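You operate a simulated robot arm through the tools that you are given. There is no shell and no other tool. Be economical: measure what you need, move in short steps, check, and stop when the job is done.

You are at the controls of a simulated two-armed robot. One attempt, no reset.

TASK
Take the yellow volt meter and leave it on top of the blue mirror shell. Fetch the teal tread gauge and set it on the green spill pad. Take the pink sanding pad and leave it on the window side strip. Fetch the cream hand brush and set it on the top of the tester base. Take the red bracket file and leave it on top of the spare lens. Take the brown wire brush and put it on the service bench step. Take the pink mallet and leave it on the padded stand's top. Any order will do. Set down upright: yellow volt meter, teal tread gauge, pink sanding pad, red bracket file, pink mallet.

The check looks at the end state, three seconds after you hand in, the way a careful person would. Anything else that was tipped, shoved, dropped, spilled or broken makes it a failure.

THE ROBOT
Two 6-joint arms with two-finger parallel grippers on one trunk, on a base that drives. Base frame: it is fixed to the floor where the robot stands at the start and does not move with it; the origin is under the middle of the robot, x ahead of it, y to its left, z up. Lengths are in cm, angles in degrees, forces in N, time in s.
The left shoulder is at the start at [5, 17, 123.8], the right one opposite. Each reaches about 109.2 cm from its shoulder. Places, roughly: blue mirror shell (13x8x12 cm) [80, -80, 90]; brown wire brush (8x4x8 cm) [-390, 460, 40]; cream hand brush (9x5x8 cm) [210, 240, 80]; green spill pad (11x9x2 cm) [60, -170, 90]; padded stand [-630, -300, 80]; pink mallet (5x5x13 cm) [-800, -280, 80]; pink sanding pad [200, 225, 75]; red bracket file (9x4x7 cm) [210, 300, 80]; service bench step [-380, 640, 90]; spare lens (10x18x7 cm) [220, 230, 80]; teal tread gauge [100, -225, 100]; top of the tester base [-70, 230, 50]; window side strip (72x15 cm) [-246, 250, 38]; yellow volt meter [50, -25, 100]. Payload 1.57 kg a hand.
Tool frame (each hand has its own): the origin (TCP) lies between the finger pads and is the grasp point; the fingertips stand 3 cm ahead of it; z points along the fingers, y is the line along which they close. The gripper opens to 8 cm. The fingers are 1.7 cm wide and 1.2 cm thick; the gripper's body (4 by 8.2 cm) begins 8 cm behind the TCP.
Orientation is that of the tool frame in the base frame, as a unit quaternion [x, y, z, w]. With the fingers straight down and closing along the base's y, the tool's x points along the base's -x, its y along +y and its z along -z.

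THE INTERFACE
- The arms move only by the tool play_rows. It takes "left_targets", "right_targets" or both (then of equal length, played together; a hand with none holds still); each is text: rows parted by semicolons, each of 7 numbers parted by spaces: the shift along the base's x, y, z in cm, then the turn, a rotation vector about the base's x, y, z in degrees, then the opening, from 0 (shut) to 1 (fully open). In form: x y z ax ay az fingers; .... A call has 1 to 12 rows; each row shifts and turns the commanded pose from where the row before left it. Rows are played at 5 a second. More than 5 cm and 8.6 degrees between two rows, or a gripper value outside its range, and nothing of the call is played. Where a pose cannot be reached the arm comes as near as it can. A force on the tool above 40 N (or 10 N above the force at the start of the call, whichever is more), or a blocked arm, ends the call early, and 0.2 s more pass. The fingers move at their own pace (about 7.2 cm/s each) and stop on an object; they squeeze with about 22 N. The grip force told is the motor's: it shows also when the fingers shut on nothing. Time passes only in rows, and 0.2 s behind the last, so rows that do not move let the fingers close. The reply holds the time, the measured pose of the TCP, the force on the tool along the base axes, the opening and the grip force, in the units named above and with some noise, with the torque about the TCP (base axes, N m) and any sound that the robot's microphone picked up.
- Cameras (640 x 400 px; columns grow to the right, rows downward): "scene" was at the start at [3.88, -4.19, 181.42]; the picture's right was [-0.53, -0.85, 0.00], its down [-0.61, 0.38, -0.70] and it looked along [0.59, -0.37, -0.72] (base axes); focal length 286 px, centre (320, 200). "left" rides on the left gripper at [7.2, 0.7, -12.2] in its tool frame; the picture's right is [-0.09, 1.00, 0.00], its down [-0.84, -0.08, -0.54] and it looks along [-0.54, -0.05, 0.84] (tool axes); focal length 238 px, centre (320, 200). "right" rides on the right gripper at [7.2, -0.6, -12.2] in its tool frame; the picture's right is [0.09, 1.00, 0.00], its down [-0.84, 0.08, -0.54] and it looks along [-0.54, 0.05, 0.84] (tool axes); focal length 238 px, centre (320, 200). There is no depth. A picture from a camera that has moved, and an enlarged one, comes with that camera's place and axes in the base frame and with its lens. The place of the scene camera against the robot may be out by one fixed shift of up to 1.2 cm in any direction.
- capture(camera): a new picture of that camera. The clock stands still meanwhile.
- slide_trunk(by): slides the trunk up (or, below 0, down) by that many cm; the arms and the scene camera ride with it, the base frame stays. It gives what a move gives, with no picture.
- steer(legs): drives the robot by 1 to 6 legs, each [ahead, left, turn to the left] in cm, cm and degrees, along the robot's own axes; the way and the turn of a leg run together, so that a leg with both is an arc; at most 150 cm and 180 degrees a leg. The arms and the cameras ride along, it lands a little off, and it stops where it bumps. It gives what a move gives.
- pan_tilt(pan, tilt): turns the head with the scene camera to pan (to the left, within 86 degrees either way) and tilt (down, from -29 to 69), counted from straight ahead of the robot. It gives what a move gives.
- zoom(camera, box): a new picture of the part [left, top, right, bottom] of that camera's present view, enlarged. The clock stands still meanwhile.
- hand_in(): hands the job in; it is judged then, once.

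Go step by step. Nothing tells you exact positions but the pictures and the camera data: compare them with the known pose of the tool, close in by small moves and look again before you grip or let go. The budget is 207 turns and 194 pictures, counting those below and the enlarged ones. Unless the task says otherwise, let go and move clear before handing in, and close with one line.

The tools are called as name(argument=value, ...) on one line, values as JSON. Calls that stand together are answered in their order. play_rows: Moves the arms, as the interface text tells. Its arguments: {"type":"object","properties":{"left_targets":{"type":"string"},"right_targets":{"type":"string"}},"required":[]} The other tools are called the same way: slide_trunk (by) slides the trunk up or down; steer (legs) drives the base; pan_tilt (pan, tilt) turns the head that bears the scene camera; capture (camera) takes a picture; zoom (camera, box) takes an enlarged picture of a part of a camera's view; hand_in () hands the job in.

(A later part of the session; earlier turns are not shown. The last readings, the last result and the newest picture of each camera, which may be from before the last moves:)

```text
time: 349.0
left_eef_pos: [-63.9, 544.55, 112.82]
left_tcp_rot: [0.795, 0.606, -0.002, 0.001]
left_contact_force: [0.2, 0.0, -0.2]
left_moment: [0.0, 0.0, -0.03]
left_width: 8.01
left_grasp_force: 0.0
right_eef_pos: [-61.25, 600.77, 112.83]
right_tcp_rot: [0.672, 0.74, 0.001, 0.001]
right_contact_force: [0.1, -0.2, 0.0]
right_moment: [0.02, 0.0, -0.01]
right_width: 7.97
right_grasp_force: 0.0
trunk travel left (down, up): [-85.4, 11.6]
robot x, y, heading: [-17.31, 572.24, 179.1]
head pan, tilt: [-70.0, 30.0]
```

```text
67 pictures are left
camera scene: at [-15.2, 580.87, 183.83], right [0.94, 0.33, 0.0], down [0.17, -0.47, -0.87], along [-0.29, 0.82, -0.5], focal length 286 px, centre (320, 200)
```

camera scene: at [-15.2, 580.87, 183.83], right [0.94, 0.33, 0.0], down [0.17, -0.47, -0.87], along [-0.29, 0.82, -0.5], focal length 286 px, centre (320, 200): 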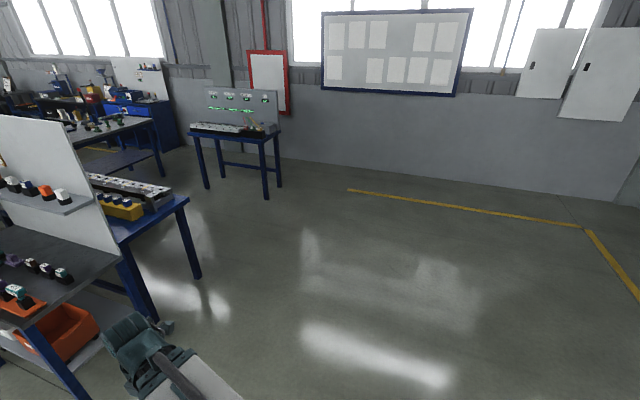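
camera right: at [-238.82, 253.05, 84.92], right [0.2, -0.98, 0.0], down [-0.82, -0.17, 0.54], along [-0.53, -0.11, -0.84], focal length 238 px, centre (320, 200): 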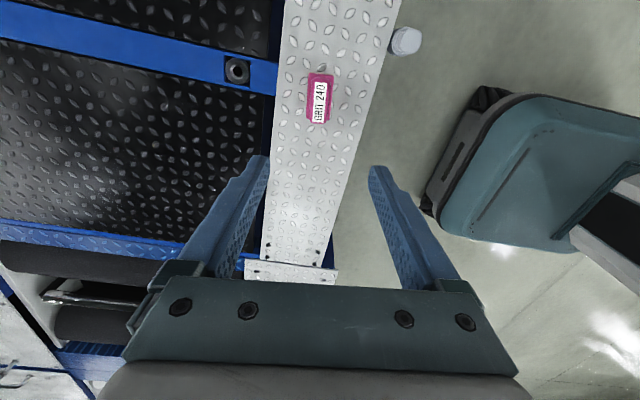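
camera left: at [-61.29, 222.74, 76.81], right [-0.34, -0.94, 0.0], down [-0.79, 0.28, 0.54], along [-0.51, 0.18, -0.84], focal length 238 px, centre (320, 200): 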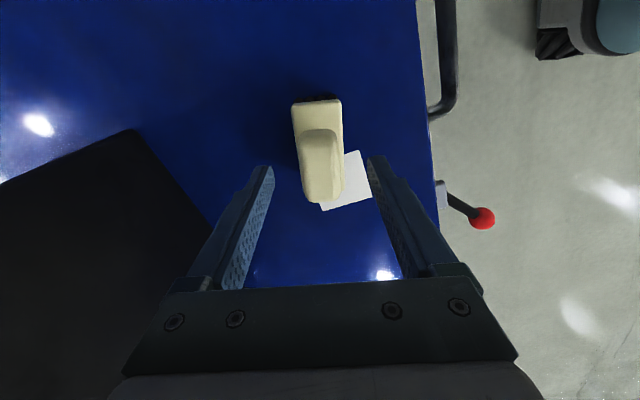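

steer(legs=[[148, 12, 0.9], [148, 8, 0], [60, 5, 0]])

pan_tilt(pan=70, tilt=40)

capture(camera="scene")

pan_tilt(pan=-70, tilt=35)

capture(camera="scene")

```text
time: 366.0
left_eef_pos: [-416.97, 539.27, 112.86]
left_tcp_rot: [0.816, 0.578, -0.002, 0.001]
left_contact_force: [-0.2, -0.3, 0.5]
left_moment: [-0.02, 0.02, 0.0]
left_width: 8.0
left_grasp_force: 0.1
right_eef_pos: [-410.5, 595.11, 112.73]
right_tcp_rot: [0.697, 0.717, 0.001, 0.001]
right_contact_force: [0.6, 0.3, 0.0]
right_moment: [0.0, -0.02, -0.01]
right_width: 7.96
right_grasp_force: 0.1
trunk travel left (down, up): [-85.4, 11.6]
robot x, y, heading: [-368.51, 564.22, 175.3]
head pan, tilt: [-70.0, 30.0]
```

```text
time: 368.2
left_eef_pos: [-416.98, 539.27, 112.8]
left_tcp_rot: [0.816, 0.578, -0.001, 0.001]
left_contact_force: [-0.3, -0.4, 0.2]
left_moment: [0.04, 0.01, 0.0]
left_width: 7.98
left_grasp_force: 0.1
right_eef_pos: [-410.63, 595.09, 112.87]
right_tcp_rot: [0.697, 0.717, 0.001, 0.001]
right_contact_force: [0.0, -0.7, 0.1]
right_moment: [0.0, 0.01, -0.02]
right_width: 7.99
right_grasp_force: 0.0
trunk travel left (down, up): [-85.4, 11.6]
robot x, y, heading: [-368.86, 563.6, 175.3]
head pan, tilt: [70.0, 40.0]
```

```text
66 pictures are left
camera scene: at [-367.13, 555.91, 182.29], right [-0.91, 0.42, 0.0], down [0.27, 0.58, -0.77], along [-0.32, -0.7, -0.64], focal length 286 px, centre (320, 200)
```

scene: 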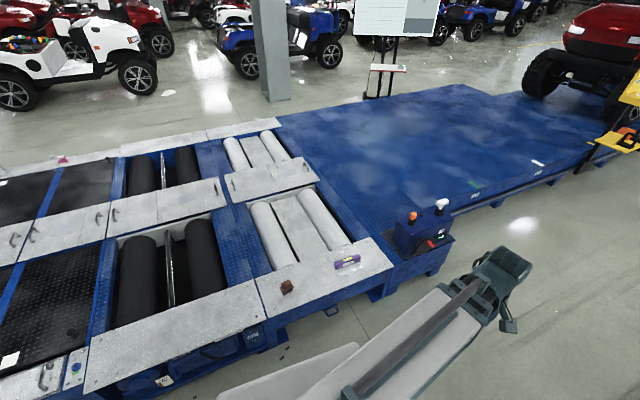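

```text
time: 370.5
left_eef_pos: [-416.95, 539.2, 112.81]
left_tcp_rot: [0.816, 0.578, -0.002, 0.001]
left_contact_force: [-0.5, -0.3, 0.3]
left_moment: [0.0, 0.0, 0.02]
left_width: 8.01
left_grasp_force: 0.0
right_eef_pos: [-410.49, 595.09, 112.84]
right_tcp_rot: [0.697, 0.717, 0.002, 0.001]
right_contact_force: [-0.2, 0.7, 0.8]
right_moment: [-0.01, -0.01, -0.04]
right_width: 8.01
right_grasp_force: 0.0
trunk travel left (down, up): [-85.4, 11.6]
robot x, y, heading: [-368.57, 564.09, 175.5]
head pan, tilt: [-70.0, 35.0]
```

```text
65 pictures are left
camera scene: at [-365.93, 572.12, 183.05], right [0.96, 0.27, 0.0], down [0.15, -0.55, -0.82], along [-0.22, 0.79, -0.57], focal length 286 px, centre (320, 200)
```

scene: 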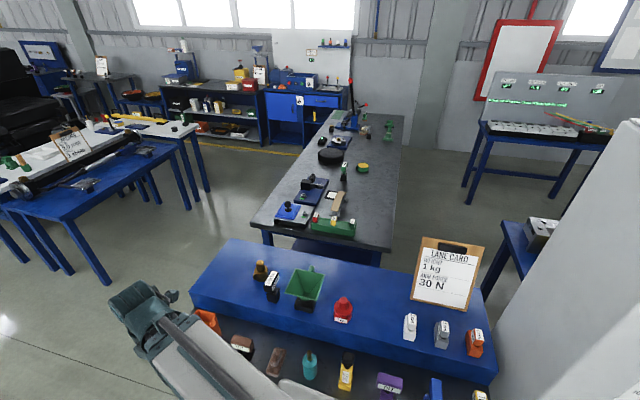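

Wire brush is at ≈[-389.3,461.6] on the back strip; the blue step behind has free room around x≈-363. I turn to face the platform.

steer(legs=[[0, 22, 0], [0, 0, 94.6]])

pan_tilt(pan=0, tilt=52)

capture(camera="scene")

```text
time: 376.1
left_eef_pos: [-343.41, 494.74, 112.89]
left_tcp_rot: [0.143, 0.99, 0.0, 0.002]
left_contact_force: [-0.2, -0.3, 0.6]
left_moment: [0.02, 0.03, -0.03]
left_width: 7.99
left_grasp_force: 0.0
right_eef_pos: [-399.52, 498.24, 112.79]
right_tcp_rot: [-0.039, 0.999, 0.002, 0.0]
right_contact_force: [0.0, 0.3, 0.2]
right_moment: [-0.02, 0.0, -0.01]
right_width: 8.0
right_grasp_force: 0.0
trunk travel left (down, up): [-85.4, 11.6]
robot x, y, heading: [-370.17, 541.55, -91.4]
head pan, tilt: [-70.0, 35.0]
```

```text
time: 377.5
left_eef_pos: [-343.39, 494.57, 112.81]
left_tcp_rot: [0.143, 0.99, -0.001, 0.002]
left_contact_force: [-0.2, 0.3, -0.3]
left_moment: [-0.02, 0.03, 0.01]
left_width: 8.01
left_grasp_force: 0.0
right_eef_pos: [-399.5, 498.24, 112.77]
right_tcp_rot: [-0.04, 0.999, 0.002, -0.001]
right_contact_force: [0.1, 0.2, 0.5]
right_moment: [-0.02, -0.01, 0.0]
right_width: 8.04
right_grasp_force: 0.0
trunk travel left (down, up): [-85.4, 11.6]
robot x, y, heading: [-370.45, 541.89, -91.4]
head pan, tilt: [0.0, 52.0]
```

```text
64 pictures are left
camera scene: at [-369.49, 538.3, 180.61], right [-1.0, 0.03, 0.0], down [0.02, 0.79, -0.62], along [-0.02, -0.62, -0.79], focal length 286 px, centre (320, 200)
```

scene: 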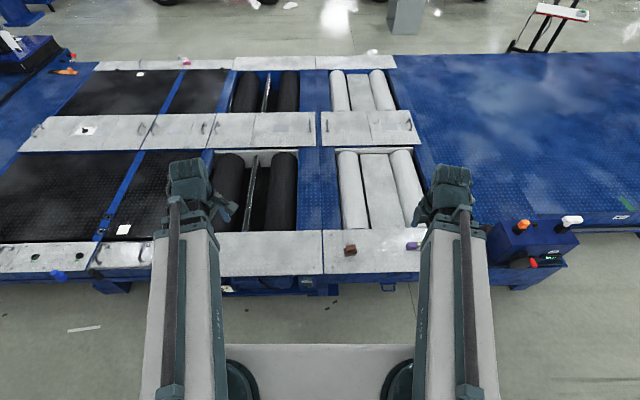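

zoom(camera="scene", box=[320, 225, 400, 275])

play_rows(right_targets="1.38 -4.34 0 0 0 0 1;1.38 -4.34 0 0 0 0 1;1.38 -4.34 0 0 0 0 1;1.38 -4.34 0 0 0 0 1;1.38 -4.34 0 0 0 0 1;1.38 -4.34 0 0 0 0 1;1.38 -4.34 0 0 0 0 1;1.38 -4.34 0 0 0 0 1")

slide_trunk(by=-35)

capture(camera="right")

```text
8.00 times, centred on (360, 250) of scene
camera zoom: at [-369.49, 538.3, 180.61], right [-1.0, 0.03, 0.0], down [0.02, 0.79, -0.62], along [-0.02, -0.62, -0.79], focal length 2285 px, centre (0, -200)
```

zoom: 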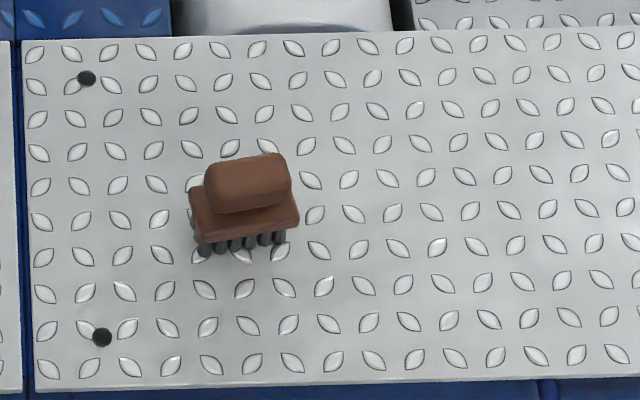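

```text
time: 379.3
left_eef_pos: [-343.27, 494.68, 112.92]
left_tcp_rot: [0.142, 0.99, 0.0, 0.001]
left_contact_force: [0.1, -0.5, -0.2]
left_moment: [-0.03, 0.0, 0.03]
left_width: 8.01
left_grasp_force: 0.0
right_eef_pos: [-388.31, 463.47, 112.81]
right_tcp_rot: [-0.039, 0.999, 0.001, -0.001]
right_contact_force: [0.4, -0.2, 0.7]
right_moment: [-0.03, 0.02, -0.01]
right_width: 8.01
right_grasp_force: 0.0
trunk travel left (down, up): [-85.4, 11.6]
robot x, y, heading: [-370.36, 541.7, -91.3]
head pan, tilt: [0.0, 52.0]
```

```text
time: 382.8
left_eef_pos: [-343.33, 494.76, 77.8]
left_tcp_rot: [0.143, 0.99, 0.0, 0.002]
left_contact_force: [-0.4, -0.6, 0.2]
left_moment: [-0.03, -0.02, 0.0]
left_width: 8.0
left_grasp_force: 0.0
right_eef_pos: [-388.2, 463.66, 77.89]
right_tcp_rot: [-0.04, 0.999, 0.002, 0.0]
right_contact_force: [0.5, 1.1, -0.4]
right_moment: [-0.03, -0.03, 0.0]
right_width: 7.98
right_grasp_force: 0.0
trunk travel left (down, up): [-50.4, 46.6]
robot x, y, heading: [-369.87, 541.37, -91.5]
head pan, tilt: [0.0, 52.0]
```

```text
62 pictures are left
camera right: at [-395.49, 462.48, 89.93], right [-0.17, 0.99, 0.0], down [0.83, 0.14, 0.54], along [0.53, 0.1, -0.84], focal length 238 px, centre (320, 200)
```

right: 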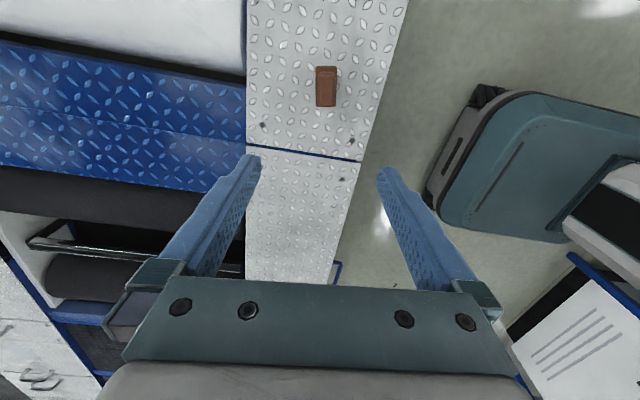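

play_rows(right_targets="-1.8 1.2 0 0 0 5.5 0.8;0 0 0 0 0 0 0.8")

slide_trunk(by=-24)

capture(camera="right")

capture(camera="left")

```text
time: 383.4
left_eef_pos: [-343.34, 494.74, 77.88]
left_tcp_rot: [0.144, 0.99, -0.001, 0.002]
left_contact_force: [0.3, 0.4, -0.3]
left_moment: [0.01, 0.0, 0.01]
left_width: 8.0
left_grasp_force: 0.0
right_eef_pos: [-390.17, 464.75, 77.84]
right_tcp_rot: [-0.089, 0.996, 0.002, -0.001]
right_contact_force: [1.1, 0.6, 0.0]
right_moment: [0.01, 0.02, 0.01]
right_width: 6.39
right_grasp_force: 0.0
trunk travel left (down, up): [-50.4, 46.6]
robot x, y, heading: [-370.64, 541.52, -91.6]
head pan, tilt: [0.0, 52.0]
```

```text
time: 385.9
left_eef_pos: [-343.26, 494.78, 53.87]
left_tcp_rot: [0.143, 0.99, -0.001, 0.002]
left_contact_force: [-0.5, -0.6, -1.2]
left_moment: [0.0, 0.0, 0.04]
left_width: 8.01
left_grasp_force: 0.0
right_eef_pos: [-390.16, 464.72, 53.79]
right_tcp_rot: [-0.088, 0.996, 0.002, 0.0]
right_contact_force: [0.3, 0.1, 1.1]
right_moment: [-0.02, 0.01, 0.03]
right_width: 6.41
right_grasp_force: 0.0
trunk travel left (down, up): [-26.4, 70.6]
robot x, y, heading: [-370.29, 541.26, -91.4]
head pan, tilt: [0.0, 52.0]
```

```text
61 pictures are left
camera right: at [-397.19, 462.97, 65.93], right [-0.26, 0.96, 0.0], down [0.81, 0.22, 0.54], along [0.52, 0.15, -0.84], focal length 238 px, centre (320, 200)
```

right: 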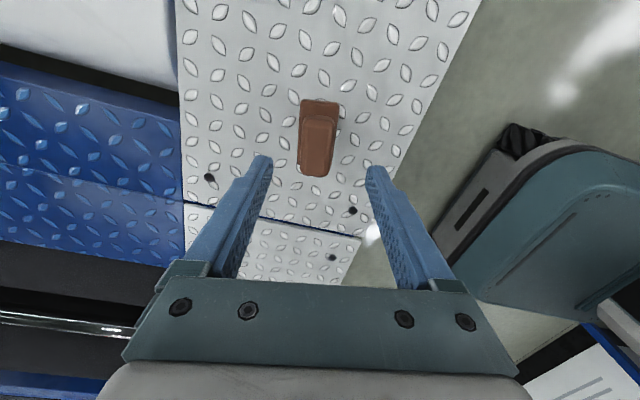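

```text
60 pictures are left
camera left: at [-350.09, 497.34, 66.04], right [0.37, 0.93, 0.0], down [0.78, -0.31, 0.54], along [0.51, -0.2, -0.84], focal length 238 px, centre (320, 200)
```

left: 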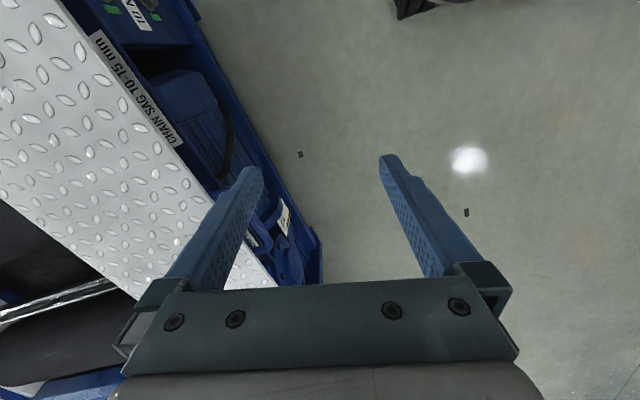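

slide_trunk(by=-9.7)

capture(camera="right")

```text
time: 387.2
left_eef_pos: [-343.33, 494.76, 44.13]
left_tcp_rot: [0.144, 0.99, 0.001, 0.002]
left_contact_force: [-1.0, -0.5, -0.1]
left_moment: [-0.03, 0.02, 0.0]
left_width: 8.0
left_grasp_force: 0.0
right_eef_pos: [-390.08, 464.84, 44.1]
right_tcp_rot: [-0.088, 0.996, 0.001, -0.001]
right_contact_force: [0.1, 0.0, 0.1]
right_moment: [0.01, -0.01, 0.0]
right_width: 6.41
right_grasp_force: 0.1
trunk travel left (down, up): [-16.7, 80.3]
robot x, y, heading: [-370.1, 541.78, -91.6]
head pan, tilt: [0.0, 52.0]
```

```text
59 pictures are left
camera right: at [-397.19, 462.97, 56.23], right [-0.26, 0.96, 0.0], down [0.81, 0.22, 0.54], along [0.52, 0.15, -0.84], focal length 238 px, centre (320, 200)
```

right: 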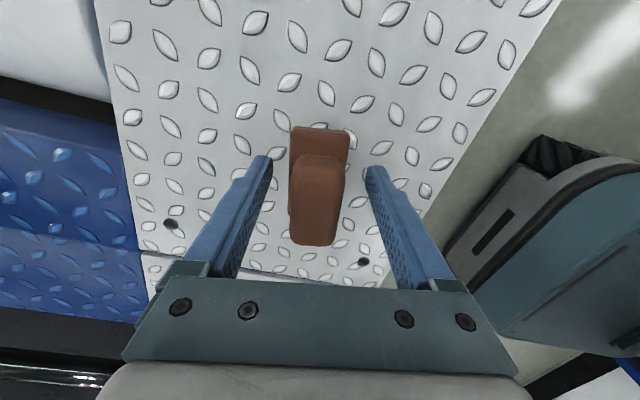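

play_rows(right_targets="0 0 0 0 0 0 0.4;0 0 0 0 0 0 0;0 0 0 0 0 0 0;0 0 0 0 0 0 0;0 0 0 0 0 0 0")

slide_trunk(by=40)

slide_trunk(by=38)

play_rows(right_targets="0 4 0 0 0 0 0;0 4 0 0 0 0 0;0 4 0 0 0 0 0;0 4 0 0 0 0 0;0 4 0 0 0 0 0;0 4 0 0 0 0 0;0 4 0 0 0 0 0")

capture(camera="right")

```text
time: 388.4
left_eef_pos: [-343.38, 494.77, 44.2]
left_tcp_rot: [0.142, 0.99, 0.001, 0.001]
left_contact_force: [-0.5, -0.8, 0.6]
left_moment: [-0.01, 0.02, -0.02]
left_width: 7.98
left_grasp_force: 0.1
right_eef_pos: [-390.09, 464.76, 44.03]
right_tcp_rot: [-0.088, 0.996, 0.001, 0.0]
right_contact_force: [0.4, 0.1, 1.9]
right_moment: [0.02, -0.04, -0.03]
right_width: 3.94
right_grasp_force: 22.2
trunk travel left (down, up): [-16.7, 80.3]
robot x, y, heading: [-370.05, 541.4, -91.6]
head pan, tilt: [0.0, 52.0]
```

```text
time: 392.2
left_eef_pos: [-343.32, 494.74, 84.05]
left_tcp_rot: [0.142, 0.99, -0.001, 0.002]
left_contact_force: [0.6, 0.0, 0.8]
left_moment: [0.01, 0.01, 0.04]
left_width: 8.0
left_grasp_force: 0.1
right_eef_pos: [-390.2, 464.83, 84.14]
right_tcp_rot: [-0.088, 0.996, 0.001, 0.0]
right_contact_force: [0.1, 0.6, -1.6]
right_moment: [0.01, 0.04, 0.0]
right_width: 3.94
right_grasp_force: 21.8
trunk travel left (down, up): [-56.7, 40.3]
robot x, y, heading: [-370.39, 541.74, -91.5]
head pan, tilt: [0.0, 52.0]
```

```text
time: 395.9
left_eef_pos: [-343.33, 494.67, 122.09]
left_tcp_rot: [0.143, 0.99, 0.0, 0.002]
left_contact_force: [0.3, -0.3, 0.0]
left_moment: [0.01, -0.02, -0.02]
left_width: 8.02
left_grasp_force: 0.1
right_eef_pos: [-390.37, 464.77, 122.1]
right_tcp_rot: [-0.088, 0.996, 0.002, 0.0]
right_contact_force: [0.4, -0.8, -2.0]
right_moment: [-0.02, -0.01, 0.05]
right_width: 3.96
right_grasp_force: 22.4
trunk travel left (down, up): [-94.7, 2.3]
robot x, y, heading: [-370.09, 541.8, -91.7]
head pan, tilt: [0.0, 52.0]
```

```text
time: 397.5
left_eef_pos: [-343.34, 494.87, 122.23]
left_tcp_rot: [0.143, 0.99, 0.0, 0.002]
left_contact_force: [0.3, 0.4, 0.7]
left_moment: [-0.01, 0.01, 0.0]
left_width: 8.02
left_grasp_force: 0.1
right_eef_pos: [-390.15, 492.92, 122.22]
right_tcp_rot: [-0.087, 0.996, 0.001, -0.001]
right_contact_force: [-0.6, 0.0, -0.3]
right_moment: [-0.02, 0.04, 0.01]
right_width: 3.95
right_grasp_force: 22.3
trunk travel left (down, up): [-94.7, 2.3]
robot x, y, heading: [-370.04, 541.54, -91.7]
head pan, tilt: [0.0, 52.0]
```

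```text
58 pictures are left
camera right: at [-397.18, 491.13, 134.26], right [-0.26, 0.96, 0.0], down [0.81, 0.22, 0.54], along [0.52, 0.15, -0.84], focal length 238 px, centre (320, 200)
```

right: 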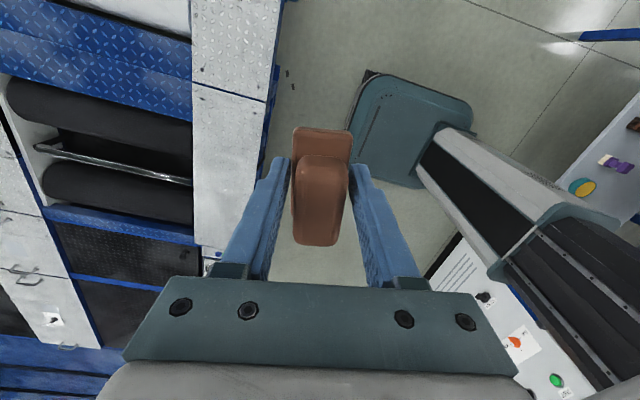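

Brush held. Turn around to face the service bench.

steer(legs=[[0, 0, -178.3]])

pan_tilt(pan=0, tilt=45)

capture(camera="scene")

```text
time: 405.1
left_eef_pos: [-400.39, 586.87, 122.14]
left_tcp_rot: [0.994, -0.111, -0.002, 0.0]
left_contact_force: [0.3, 0.1, 0.2]
left_moment: [0.0, -0.03, 0.02]
left_width: 8.01
left_grasp_force: 0.1
right_eef_pos: [-353.8, 591.77, 122.14]
right_tcp_rot: [0.993, 0.12, 0.0, 0.002]
right_contact_force: [-0.9, -0.6, -0.9]
right_moment: [-0.01, -0.02, -0.01]
right_width: 3.95
right_grasp_force: 21.8
trunk travel left (down, up): [-94.7, 2.3]
robot x, y, heading: [-370.35, 542.12, 91.7]
head pan, tilt: [0.0, 52.0]
```

```text
time: 405.7
left_eef_pos: [-400.41, 586.92, 122.09]
left_tcp_rot: [0.994, -0.112, -0.001, 0.0]
left_contact_force: [0.9, 0.6, 0.8]
left_moment: [0.01, 0.0, -0.01]
left_width: 8.03
left_grasp_force: 0.2
right_eef_pos: [-353.84, 591.76, 122.21]
right_tcp_rot: [0.993, 0.12, 0.001, 0.002]
right_contact_force: [0.0, 0.3, -1.3]
right_moment: [-0.02, -0.02, 0.01]
right_width: 3.93
right_grasp_force: 22.3
trunk travel left (down, up): [-94.7, 2.3]
robot x, y, heading: [-370.34, 541.73, 92.0]
head pan, tilt: [0.0, 45.0]
```

```text
57 pictures are left
camera scene: at [-369.52, 545.96, 190.86], right [1.0, 0.03, 0.0], down [0.02, -0.71, -0.71], along [-0.02, 0.71, -0.71], focal length 286 px, centre (320, 200)
```

scene: 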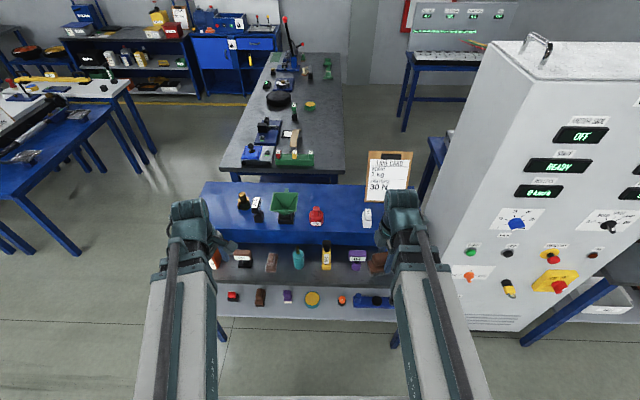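

zoom(camera="scene", box=[190, 140, 430, 320])

capture(camera="right")

```text
2.22 times, centred on (310, 230) of scene
camera zoom: at [-369.52, 545.96, 190.86], right [1.0, 0.03, 0.0], down [0.02, -0.71, -0.71], along [-0.02, 0.71, -0.71], focal length 635 px, centre (342, 133)
```

zoom: 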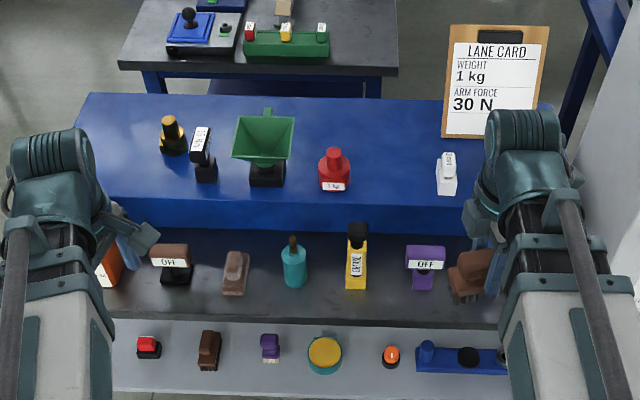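

```text
55 pictures are left
camera right: at [-347.05, 594.25, 134.22], right [0.32, -0.95, 0.0], down [-0.8, -0.27, 0.54], along [-0.51, -0.18, -0.84], focal length 238 px, centre (320, 200)
```

right: 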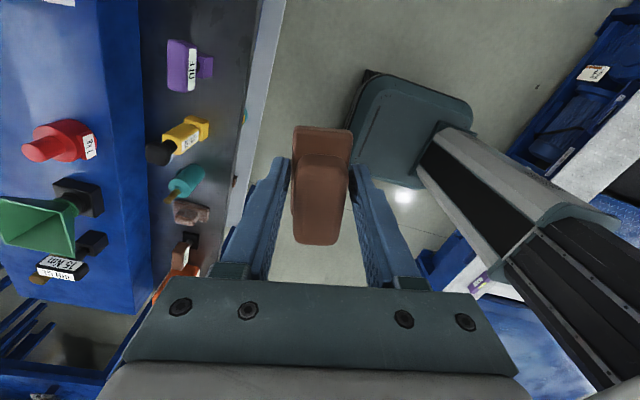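

The step has a free gap around [-363,640] between the red piece and the white one. I move the idle left hand aside, then close in.

play_rows(left_targets="-3.7 -2 0 0 0 0 1;-3.7 -2 0 0 0 0 1;-3.7 -2 0 0 0 0 1;-3.7 -2.5 0 0 0 0 1;-3.7 -2.8 0 0 0 0 1;-3.7 -2.8 0 0 0 0 1;-3.7 -2.8 0 0 0 0 1;-3.7 -2.8 0 0 0 0 0.5")

steer(legs=[[18, 9, -2]])

play_rows(right_targets="0 4 0 0 0 0 0;0 4 0 0 0 0 0;0 4 0 0 0 0 0;0 4 0 0 0 0 0;0 4 0 0 0 0 0")

capture(camera="scene")

capture(camera="right")

```text
time: 407.5
left_eef_pos: [-430.1, 566.87, 122.17]
left_tcp_rot: [0.994, -0.112, -0.001, 0.0]
left_contact_force: [0.2, 0.4, -0.1]
left_moment: [0.02, 0.02, 0.0]
left_width: 3.99
left_grasp_force: 0.1
right_eef_pos: [-353.85, 591.74, 122.15]
right_tcp_rot: [0.993, 0.119, 0.0, 0.002]
right_contact_force: [-0.9, 0.3, -0.6]
right_moment: [-0.01, -0.02, -0.02]
right_width: 3.92
right_grasp_force: 22.0
trunk travel left (down, up): [-94.7, 2.3]
robot x, y, heading: [-370.63, 541.91, 92.1]
head pan, tilt: [0.0, 45.0]
```

```text
time: 409.1
left_eef_pos: [-438.44, 587.06, 122.04]
left_tcp_rot: [0.992, -0.129, 0.0, 0.0]
left_contact_force: [0.2, 0.5, -0.4]
left_moment: [-0.03, 0.0, -0.02]
left_width: 3.98
left_grasp_force: 0.0
right_eef_pos: [-361.31, 608.95, 122.12]
right_tcp_rot: [0.995, 0.101, 0.0, 0.002]
right_contact_force: [1.3, 0.4, -1.1]
right_moment: [0.02, -0.04, -0.04]
right_width: 3.93
right_grasp_force: 22.0
trunk travel left (down, up): [-94.7, 2.3]
robot x, y, heading: [-379.71, 559.77, 89.7]
head pan, tilt: [0.0, 45.0]
```

```text
time: 410.3
left_eef_pos: [-438.39, 587.16, 122.14]
left_tcp_rot: [0.992, -0.13, -0.001, 0.0]
left_contact_force: [0.3, 0.7, 0.4]
left_moment: [-0.02, 0.01, 0.0]
left_width: 3.99
left_grasp_force: 0.1
right_eef_pos: [-361.08, 629.31, 122.22]
right_tcp_rot: [0.995, 0.1, -0.001, 0.003]
right_contact_force: [-0.3, 0.5, -1.2]
right_moment: [0.0, 0.01, 0.0]
right_width: 3.95
right_grasp_force: 22.1
trunk travel left (down, up): [-94.7, 2.3]
robot x, y, heading: [-379.75, 559.64, 89.8]
head pan, tilt: [0.0, 45.0]
```

```text
54 pictures are left
camera scene: at [-378.71, 563.95, 190.86], right [1.0, 0.0, 0.0], down [0.0, -0.71, -0.71], along [0.0, 0.71, -0.71], focal length 286 px, centre (320, 200)
```

scene: 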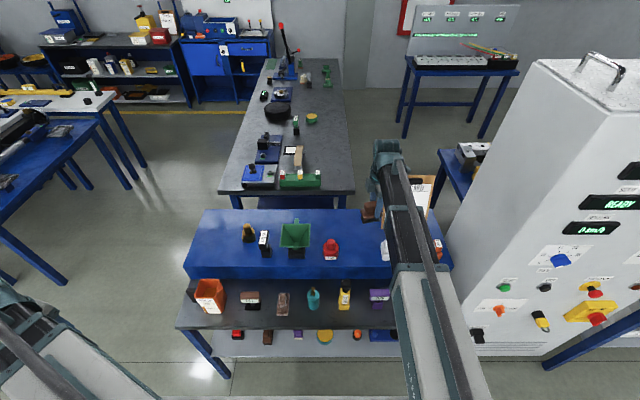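

```text
53 pictures are left
camera right: at [-354.4, 631.65, 134.17], right [0.29, -0.96, 0.0], down [-0.8, -0.24, 0.54], along [-0.52, -0.16, -0.84], focal length 238 px, centre (320, 200)
```

right: 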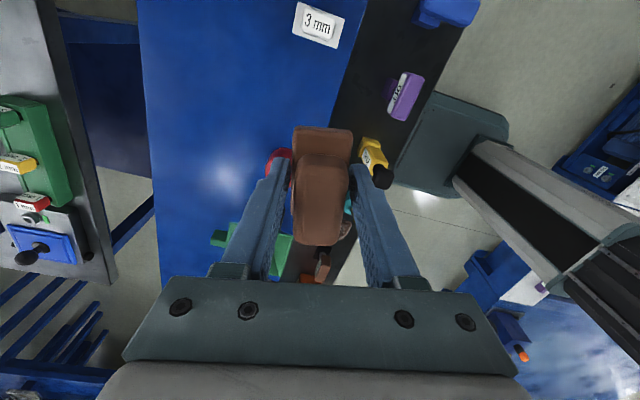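

play_rows(right_targets="-0.5 3.4 0 0 0 0 0;-0.5 3.4 0 0 0 0 0;-0.5 3.4 0 0 0 0 0;-0.4 3.4 0 0 0 0 0;0 0 0 0 0 0 0")

slide_trunk(by=-20)

capture(camera="right")

zoom(camera="scene", box=[280, 100, 460, 280])

```text
time: 411.5
left_eef_pos: [-438.33, 586.92, 122.07]
left_tcp_rot: [0.992, -0.13, -0.002, -0.001]
left_contact_force: [-0.1, 0.3, -0.4]
left_moment: [0.02, -0.02, 0.0]
left_width: 4.01
left_grasp_force: 0.1
right_eef_pos: [-363.49, 642.54, 122.13]
right_tcp_rot: [0.995, 0.101, 0.0, 0.002]
right_contact_force: [-0.2, 0.1, -1.1]
right_moment: [0.01, 0.0, -0.04]
right_width: 3.93
right_grasp_force: 21.9
trunk travel left (down, up): [-94.7, 2.3]
robot x, y, heading: [-379.42, 559.49, 89.8]
head pan, tilt: [0.0, 45.0]
```

```text
time: 413.7
left_eef_pos: [-438.41, 586.94, 102.15]
left_tcp_rot: [0.992, -0.13, -0.001, 0.0]
left_contact_force: [0.4, -0.6, -0.6]
left_moment: [-0.01, 0.02, 0.0]
left_width: 4.01
left_grasp_force: 0.1
right_eef_pos: [-363.26, 642.65, 102.12]
right_tcp_rot: [0.995, 0.102, 0.001, 0.002]
right_contact_force: [-0.9, -0.3, -1.3]
right_moment: [0.0, -0.06, 0.01]
right_width: 3.93
right_grasp_force: 21.4
trunk travel left (down, up): [-74.7, 22.3]
robot x, y, heading: [-379.8, 559.65, 89.8]
head pan, tilt: [0.0, 45.0]
```

```text
52 pictures are left
camera right: at [-356.46, 644.87, 114.23], right [0.29, -0.96, 0.0], down [-0.8, -0.24, 0.54], along [-0.52, -0.16, -0.84], focal length 238 px, centre (320, 200)
```

right: 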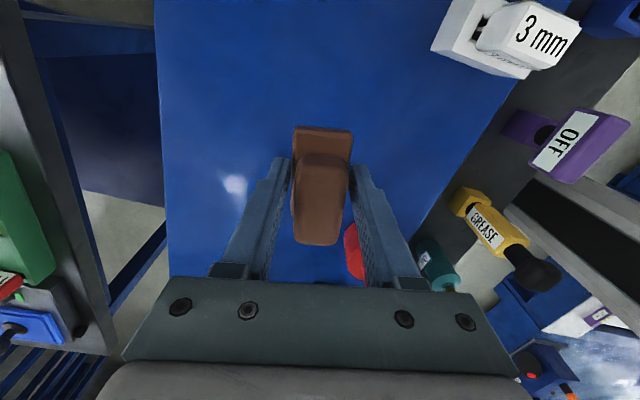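

```text
2.22 times, centred on (370, 190) of scene
camera zoom: at [-378.7, 563.81, 170.87], right [1.0, 0.0, 0.0], down [0.0, -0.71, -0.71], along [0.0, 0.71, -0.71], focal length 635 px, centre (209, 222)
```

zoom: 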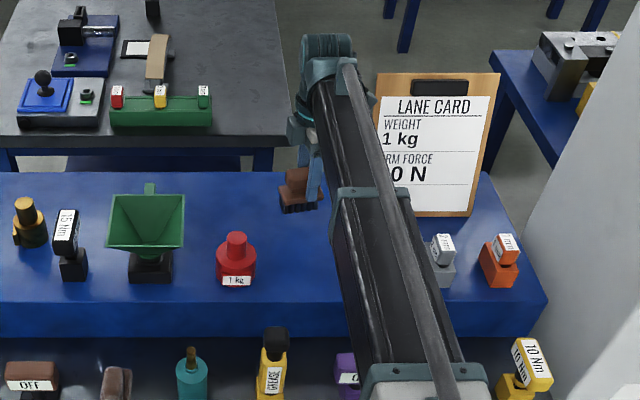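

slide_trunk(by=-4.5)

slide_trunk(by=-0.5)

slide_trunk(by=-0.5)

slide_trunk(by=-0.4)

zoom(camera="scene", box=[320, 110, 400, 190])

```text
time: 414.6
left_eef_pos: [-438.32, 586.86, 97.63]
left_tcp_rot: [0.992, -0.13, -0.002, 0.0]
left_contact_force: [0.4, 0.2, 0.9]
left_moment: [0.02, -0.01, -0.01]
left_width: 4.01
left_grasp_force: 0.1
right_eef_pos: [-363.31, 642.6, 97.62]
right_tcp_rot: [0.995, 0.102, 0.0, 0.001]
right_contact_force: [-0.1, -0.5, -1.9]
right_moment: [0.03, -0.03, 0.01]
right_width: 3.94
right_grasp_force: 21.6
trunk travel left (down, up): [-70.2, 26.8]
robot x, y, heading: [-379.68, 559.62, 89.7]
head pan, tilt: [0.0, 45.0]
```

```text
time: 415.1
left_eef_pos: [-438.3, 587.02, 97.15]
left_tcp_rot: [0.992, -0.13, -0.001, -0.001]
left_contact_force: [-0.1, 0.6, -0.6]
left_moment: [-0.01, -0.04, 0.0]
left_width: 3.99
left_grasp_force: 0.1
right_eef_pos: [-363.35, 642.61, 97.05]
right_tcp_rot: [0.995, 0.102, 0.001, 0.001]
right_contact_force: [-0.9, 0.0, -0.9]
right_moment: [0.03, -0.01, -0.01]
right_width: 3.94
right_grasp_force: 22.1
trunk travel left (down, up): [-69.7, 27.3]
robot x, y, heading: [-379.66, 559.71, 89.4]
head pan, tilt: [0.0, 45.0]
```

```text
time: 415.7
left_eef_pos: [-438.39, 587.01, 96.68]
left_tcp_rot: [0.992, -0.13, -0.001, 0.0]
left_contact_force: [0.2, -0.6, 0.0]
left_moment: [-0.02, -0.03, 0.0]
left_width: 3.99
left_grasp_force: 0.0
right_eef_pos: [-363.22, 642.56, 96.65]
right_tcp_rot: [0.995, 0.101, 0.0, 0.001]
right_contact_force: [0.0, -0.1, -1.5]
right_moment: [0.0, 0.0, 0.0]
right_width: 3.93
right_grasp_force: 21.6
trunk travel left (down, up): [-69.2, 27.8]
robot x, y, heading: [-379.7, 559.62, 89.7]
head pan, tilt: [0.0, 45.0]
```

```text
time: 416.2
left_eef_pos: [-438.26, 586.96, 96.27]
left_tcp_rot: [0.992, -0.13, -0.001, -0.001]
left_contact_force: [-0.4, 0.2, -0.8]
left_moment: [0.0, -0.01, 0.0]
left_width: 4.0
left_grasp_force: 0.1
right_eef_pos: [-363.35, 642.72, 96.24]
right_tcp_rot: [0.995, 0.101, 0.0, 0.001]
right_contact_force: [-0.3, -0.3, -1.7]
right_moment: [0.01, 0.01, -0.01]
right_width: 3.93
right_grasp_force: 22.0
trunk travel left (down, up): [-68.8, 28.2]
robot x, y, heading: [-379.59, 559.77, 89.5]
head pan, tilt: [0.0, 45.0]
```

```text
5.00 times, centred on (360, 150) of scene
camera zoom: at [-378.7, 563.81, 164.96], right [1.0, 0.0, 0.0], down [0.0, -0.71, -0.71], along [0.0, 0.71, -0.71], focal length 1428 px, centre (120, 450)
```

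zoom: 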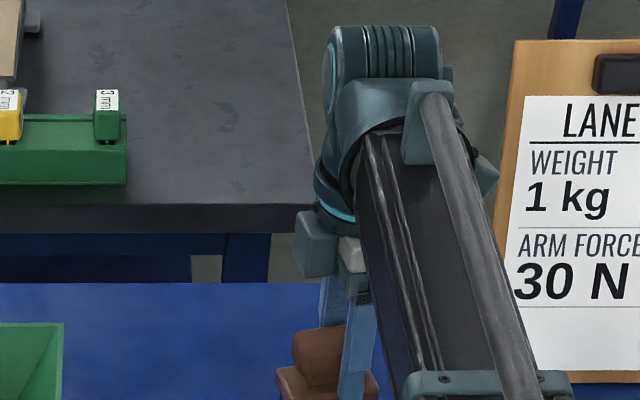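

slide_trunk(by=-0.4)

slide_trunk(by=-0.4)

slide_trunk(by=-0.3)

zoom(camera="scene", box=[330, 150, 410, 210])

```text
time: 416.7
left_eef_pos: [-438.31, 586.87, 95.82]
left_tcp_rot: [0.991, -0.13, -0.001, 0.0]
left_contact_force: [0.8, 0.6, -0.4]
left_moment: [-0.01, 0.0, 0.03]
left_width: 4.01
left_grasp_force: 0.1
right_eef_pos: [-363.28, 642.61, 95.85]
right_tcp_rot: [0.995, 0.1, 0.0, 0.0]
right_contact_force: [1.0, 5.0, 18.0]
right_moment: [0.12, -0.06, -0.05]
right_width: 3.95
right_grasp_force: 22.2
trunk travel left (down, up): [-68.4, 28.6]
robot x, y, heading: [-379.88, 559.83, 89.8]
head pan, tilt: [0.0, 45.0]
```

```text
time: 417.3
left_eef_pos: [-438.45, 586.78, 95.33]
left_tcp_rot: [0.992, -0.129, -0.002, -0.001]
left_contact_force: [0.1, -0.1, 0.5]
left_moment: [0.01, 0.03, -0.02]
left_width: 4.02
left_grasp_force: 0.0
right_eef_pos: [-363.22, 642.52, 95.6]
right_tcp_rot: [0.995, 0.1, -0.001, 0.002]
right_contact_force: [0.5, 1.6, 15.9]
right_moment: [0.14, -0.03, -0.02]
right_width: 3.94
right_grasp_force: 21.8
trunk travel left (down, up): [-68.0, 29.0]
robot x, y, heading: [-379.86, 559.8, 89.7]
head pan, tilt: [0.0, 45.0]
```

```text
time: 417.8
left_eef_pos: [-438.42, 586.82, 95.15]
left_tcp_rot: [0.992, -0.129, -0.001, 0.0]
left_contact_force: [-0.2, 0.5, -0.2]
left_moment: [0.02, -0.02, 0.01]
left_width: 4.0
left_grasp_force: 0.1
right_eef_pos: [-363.33, 642.43, 95.25]
right_tcp_rot: [0.995, 0.101, 0.0, 0.002]
right_contact_force: [-0.7, -0.2, 15.3]
right_moment: [0.06, -0.02, -0.02]
right_width: 3.93
right_grasp_force: 21.9
trunk travel left (down, up): [-67.7, 29.3]
robot x, y, heading: [-380.05, 559.6, 89.7]
head pan, tilt: [0.0, 45.0]
```

```text
6.67 times, centred on (370, 180) of scene
camera zoom: at [-378.75, 563.63, 163.86], right [1.0, 0.0, 0.0], down [0.0, -0.71, -0.71], along [0.0, 0.71, -0.71], focal length 1904 px, centre (-13, 333)
```

zoom: 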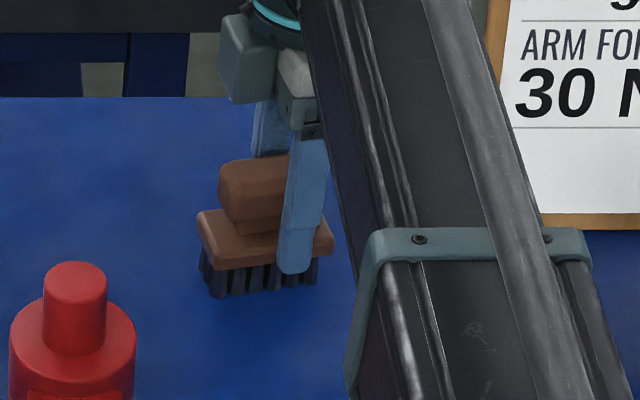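

slide_trunk(by=0.35)

play_rows(right_targets="0 0 0 0 0 0 0.6;0 0 0 0 0 0 0.78;0 0 0 0 0 0 0.78;0 0 0 0 0 0 0.78")

slide_trunk(by=28)

capture(camera="right")

```text
time: 418.3
left_eef_pos: [-438.35, 586.97, 95.5]
left_tcp_rot: [0.992, -0.129, -0.001, 0.0]
left_contact_force: [0.2, 0.5, -0.5]
left_moment: [-0.01, 0.0, 0.02]
left_width: 4.02
left_grasp_force: 0.0
right_eef_pos: [-363.21, 642.61, 95.65]
right_tcp_rot: [0.995, 0.099, 0.001, 0.002]
right_contact_force: [0.7, 0.5, -1.5]
right_moment: [-0.05, -0.01, 0.0]
right_width: 3.94
right_grasp_force: 21.9
trunk travel left (down, up): [-68.0, 29.0]
robot x, y, heading: [-379.52, 559.54, 89.7]
head pan, tilt: [0.0, 45.0]
```

```text
time: 419.3
left_eef_pos: [-438.25, 586.85, 95.48]
left_tcp_rot: [0.992, -0.13, -0.003, -0.001]
left_contact_force: [0.4, 0.5, 0.2]
left_moment: [-0.01, 0.01, 0.01]
left_width: 3.98
left_grasp_force: 0.1
right_eef_pos: [-363.29, 642.59, 95.49]
right_tcp_rot: [0.995, 0.101, 0.0, 0.002]
right_contact_force: [-1.0, 0.0, 0.1]
right_moment: [0.0, 0.01, 0.03]
right_width: 6.24
right_grasp_force: 0.1
trunk travel left (down, up): [-68.0, 29.0]
robot x, y, heading: [-379.88, 559.5, 89.7]
head pan, tilt: [0.0, 45.0]
```

```text
time: 422.1
left_eef_pos: [-438.31, 587.01, 123.44]
left_tcp_rot: [0.992, -0.13, -0.002, -0.001]
left_contact_force: [0.2, 0.4, 0.6]
left_moment: [0.01, -0.04, 0.02]
left_width: 3.99
left_grasp_force: 0.1
right_eef_pos: [-363.2, 642.65, 123.47]
right_tcp_rot: [0.995, 0.101, 0.0, 0.002]
right_contact_force: [-0.3, -0.2, 0.0]
right_moment: [-0.03, 0.02, -0.01]
right_width: 6.27
right_grasp_force: 0.1
trunk travel left (down, up): [-96.0, 1.0]
robot x, y, heading: [-380.19, 559.51, 89.8]
head pan, tilt: [0.0, 45.0]
```

```text
48 pictures are left
camera right: at [-356.47, 644.88, 135.57], right [0.29, -0.96, 0.0], down [-0.8, -0.24, 0.54], along [-0.52, -0.16, -0.84], focal length 238 px, centre (320, 200)
```

right: 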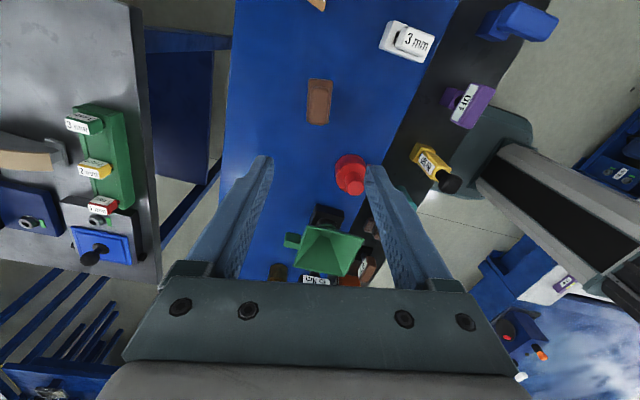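

Wire brush stands on the step. Last item: pink mallet near [-800,-280]. I tuck in and drive back the known way around.

play_rows(right_targets="0.3 -4.2 0 0 0 0 0.8;0.3 -4.2 0 0 0 0 0.8;0.3 -4.2 0 0 0 0 0.8;0.3 -4.2 0 0 0 0 0.8;0.3 -4.2 0 0 0 0 1;0.3 -4.2 0 0 0 0 1;0.3 -4.2 0 0 0 0 1;0.3 -4.2 0 0 0 0 1", left_targets="0 0 0 0 0 0 1;0 0 0 0 0 0 1;0 0 0 0 0 0 1;0 0 0 0 0 0 1;4 2 0 0 0 0 1;4 2 0 0 0 0 1;4 2 0 0 0 0 1;4 2 0 0 0 0 1")

steer(legs=[[-15, 0, 0], [0, 0, -89.7], [140, 9, 0]])

pan_tilt(pan=0, tilt=30)

capture(camera="scene")

```text
time: 423.9
left_eef_pos: [-423.04, 595.84, 123.46]
left_tcp_rot: [0.992, -0.129, -0.002, 0.001]
left_contact_force: [-0.5, -0.2, 0.8]
left_moment: [0.02, -0.01, -0.03]
left_width: 8.02
left_grasp_force: 0.0
left hand out of reach, approached as far as the arm can: row 8
right_eef_pos: [-360.59, 608.96, 123.42]
right_tcp_rot: [0.995, 0.102, 0.0, 0.002]
right_contact_force: [0.3, 0.2, 0.2]
right_moment: [-0.01, 0.0, -0.03]
right_width: 8.0
right_grasp_force: 0.0
right hand out of reach, approached as far as the arm can: row 7
trunk travel left (down, up): [-96.0, 1.0]
robot x, y, heading: [-379.87, 559.65, 90.0]
head pan, tilt: [0.0, 45.0]
```

```text
time: 435.6
left_eef_pos: [-206.79, 600.21, 123.49]
left_tcp_rot: [-0.621, 0.784, 0.0, 0.0]
left_contact_force: [-0.4, -0.5, -0.3]
left_moment: [-0.01, 0.0, 0.0]
left_width: 8.0
left_grasp_force: 0.0
right_eef_pos: [-191.59, 538.22, 123.5]
right_tcp_rot: [0.783, -0.622, -0.001, 0.0]
right_contact_force: [0.5, 1.3, 0.2]
right_moment: [0.03, 0.0, 0.01]
right_width: 8.0
right_grasp_force: 0.1
trunk travel left (down, up): [-96.0, 1.0]
robot x, y, heading: [-241.47, 555.45, 1.4]
head pan, tilt: [0.0, 45.0]
```

```text
time: 436.4
left_eef_pos: [-206.76, 600.2, 123.55]
left_tcp_rot: [-0.621, 0.784, 0.001, 0.0]
left_contact_force: [-0.1, -0.7, -0.3]
left_moment: [0.0, -0.02, -0.01]
left_width: 7.98
left_grasp_force: 0.0
right_eef_pos: [-191.68, 538.29, 123.49]
right_tcp_rot: [0.784, -0.621, -0.001, 0.001]
right_contact_force: [0.2, 0.6, 0.0]
right_moment: [-0.01, 0.0, 0.0]
right_width: 8.0
right_grasp_force: 0.1
trunk travel left (down, up): [-96.0, 1.0]
robot x, y, heading: [-241.45, 556.0, 1.8]
head pan, tilt: [0.0, 30.0]
```

```text
47 pictures are left
camera scene: at [-235.55, 556.03, 194.47], right [0.03, -1.0, 0.0], down [-0.5, -0.01, -0.87], along [0.87, 0.02, -0.5], focal length 286 px, centre (320, 200)
```

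scene: 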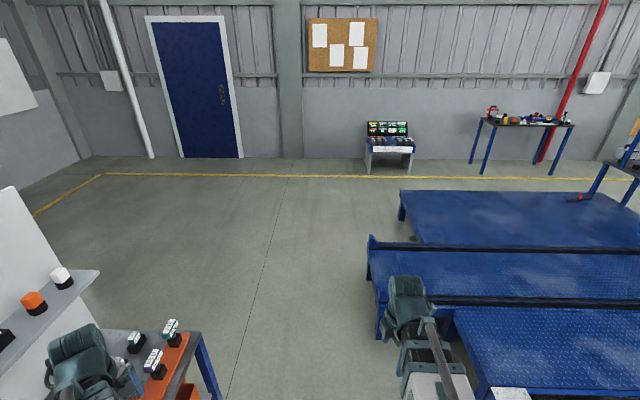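

steer(legs=[[147, 3, -1.8], [147, 0, 0], [70, 0, 0], [0, -145, 0], [0, -145, 0], [0, -145, 0]])

pan_tilt(pan=-80, tilt=25)

capture(camera="scene")

```text
time: 474.5
left_eef_pos: [147.07, 156.28, 123.5]
left_tcp_rot: [-0.59, 0.807, 0.001, 0.001]
left_contact_force: [0.6, -0.1, -0.9]
left_moment: [0.01, 0.01, 0.01]
left_width: 7.99
left_grasp_force: 0.0
right_eef_pos: [157.41, 93.4, 123.36]
right_tcp_rot: [0.76, -0.65, -0.001, 0.001]
right_contact_force: [0.6, -0.3, 0.6]
right_moment: [0.05, 0.01, 0.04]
right_width: 8.01
right_grasp_force: 0.1
trunk travel left (down, up): [-96.0, 1.0]
robot x, y, heading: [108.83, 114.57, -3.0]
head pan, tilt: [0.0, 30.0]
```

```text
time: 476.0
left_eef_pos: [147.01, 156.28, 123.51]
left_tcp_rot: [-0.591, 0.807, 0.001, -0.001]
left_contact_force: [0.3, 0.5, -0.3]
left_moment: [0.01, 0.0, 0.02]
left_width: 8.01
left_grasp_force: 0.0
right_eef_pos: [157.35, 93.4, 123.48]
right_tcp_rot: [0.759, -0.651, -0.001, 0.002]
right_contact_force: [-0.7, -0.7, 0.0]
right_moment: [0.03, 0.0, 0.03]
right_width: 8.0
right_grasp_force: 0.2
trunk travel left (down, up): [-96.0, 1.0]
robot x, y, heading: [108.87, 114.62, -2.7]
head pan, tilt: [-80.0, 25.0]
```

```text
46 pictures are left
camera scene: at [107.08, 105.79, 195.27], right [-0.99, -0.13, 0.0], down [-0.05, 0.42, -0.91], along [0.11, -0.9, -0.42], focal length 286 px, centre (320, 200)
```

scene: 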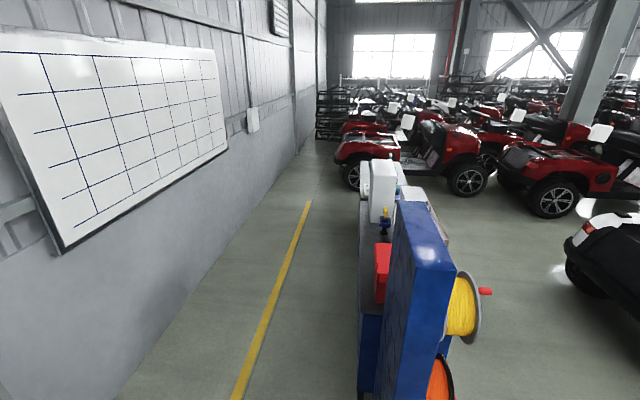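

steer(legs=[[0, 0, 179.9], [145, 0, 2.8], [145, 0, 0], [100, 0, 0]])

pan_tilt(pan=20, tilt=20)

capture(camera="scene")

```text
time: 502.1
left_eef_pos: [-313.7, 64.14, 123.52]
left_tcp_rot: [0.783, 0.622, 0.001, 0.001]
left_contact_force: [-1.0, 0.0, 1.3]
left_moment: [0.01, -0.06, 0.03]
left_width: 8.0
left_grasp_force: 0.0
right_eef_pos: [-329.15, 126.06, 123.4]
right_tcp_rot: [0.619, 0.785, 0.001, 0.001]
right_contact_force: [0.0, 0.0, -0.5]
right_moment: [0.0, -0.04, -0.02]
right_width: 7.99
right_grasp_force: 0.1
trunk travel left (down, up): [-96.0, 1.0]
robot x, y, heading: [-279.02, 108.77, -178.4]
head pan, tilt: [-80.0, 25.0]
```

```text
time: 503.9
left_eef_pos: [-313.66, 64.15, 123.44]
left_tcp_rot: [0.782, 0.623, 0.0, 0.001]
left_contact_force: [0.3, -0.1, 0.5]
left_moment: [0.04, 0.0, -0.03]
left_width: 8.01
left_grasp_force: 0.0
right_eef_pos: [-329.0, 125.98, 123.41]
right_tcp_rot: [0.62, 0.785, 0.002, 0.001]
right_contact_force: [0.3, 0.4, 0.1]
right_moment: [0.0, -0.02, -0.01]
right_width: 7.99
right_grasp_force: 0.0
trunk travel left (down, up): [-96.0, 1.0]
robot x, y, heading: [-279.12, 108.65, -178.1]
head pan, tilt: [20.0, 20.0]
```

```text
45 pictures are left
camera scene: at [-282.66, 105.48, 196.08], right [-0.37, 0.93, 0.0], down [0.32, 0.13, -0.94], along [-0.87, -0.35, -0.34], focal length 286 px, centre (320, 200)
```

scene: 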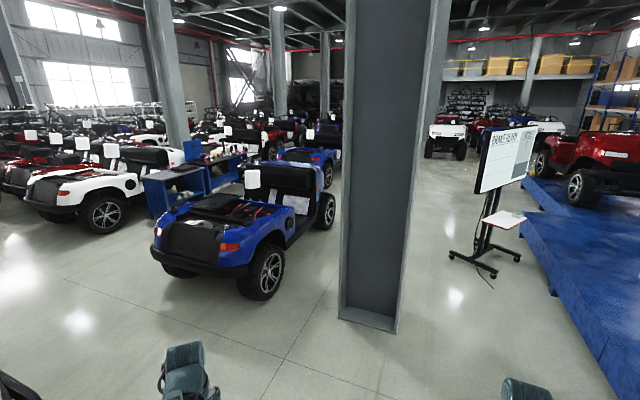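

zoom(camera="scene", box=[20, 110, 360, 310])

zoom(camera="scene", box=[120, 130, 280, 230])

```text
1.88 times, centred on (190, 210) of scene
camera zoom: at [-282.66, 105.48, 196.08], right [-0.37, 0.93, 0.0], down [0.32, 0.13, -0.94], along [-0.87, -0.35, -0.34], focal length 538 px, centre (565, 181)
```

zoom: 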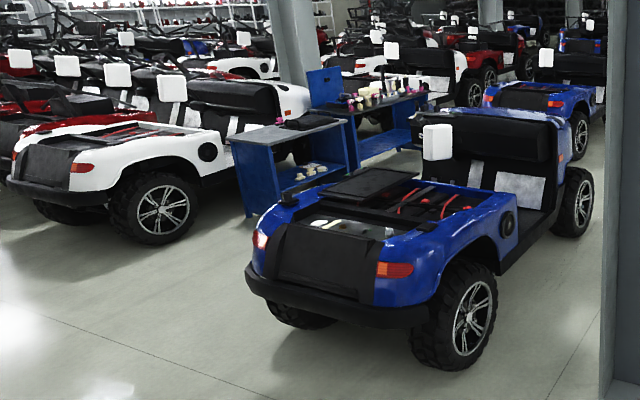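

```text
4.00 times, centred on (200, 180) of scene
camera zoom: at [-282.66, 105.48, 196.08], right [-0.37, 0.93, 0.0], down [0.32, 0.13, -0.94], along [-0.87, -0.35, -0.34], focal length 1142 px, centre (800, 280)
```

zoom: 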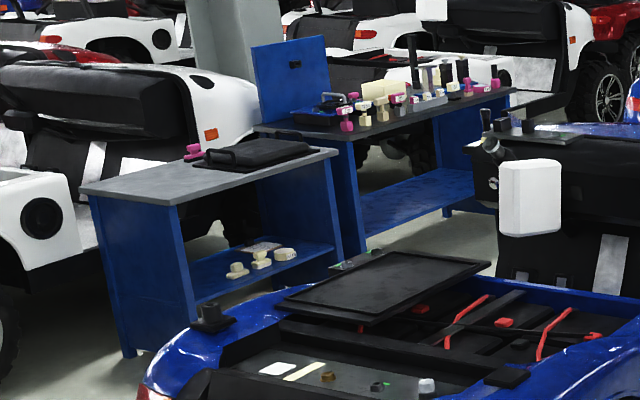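

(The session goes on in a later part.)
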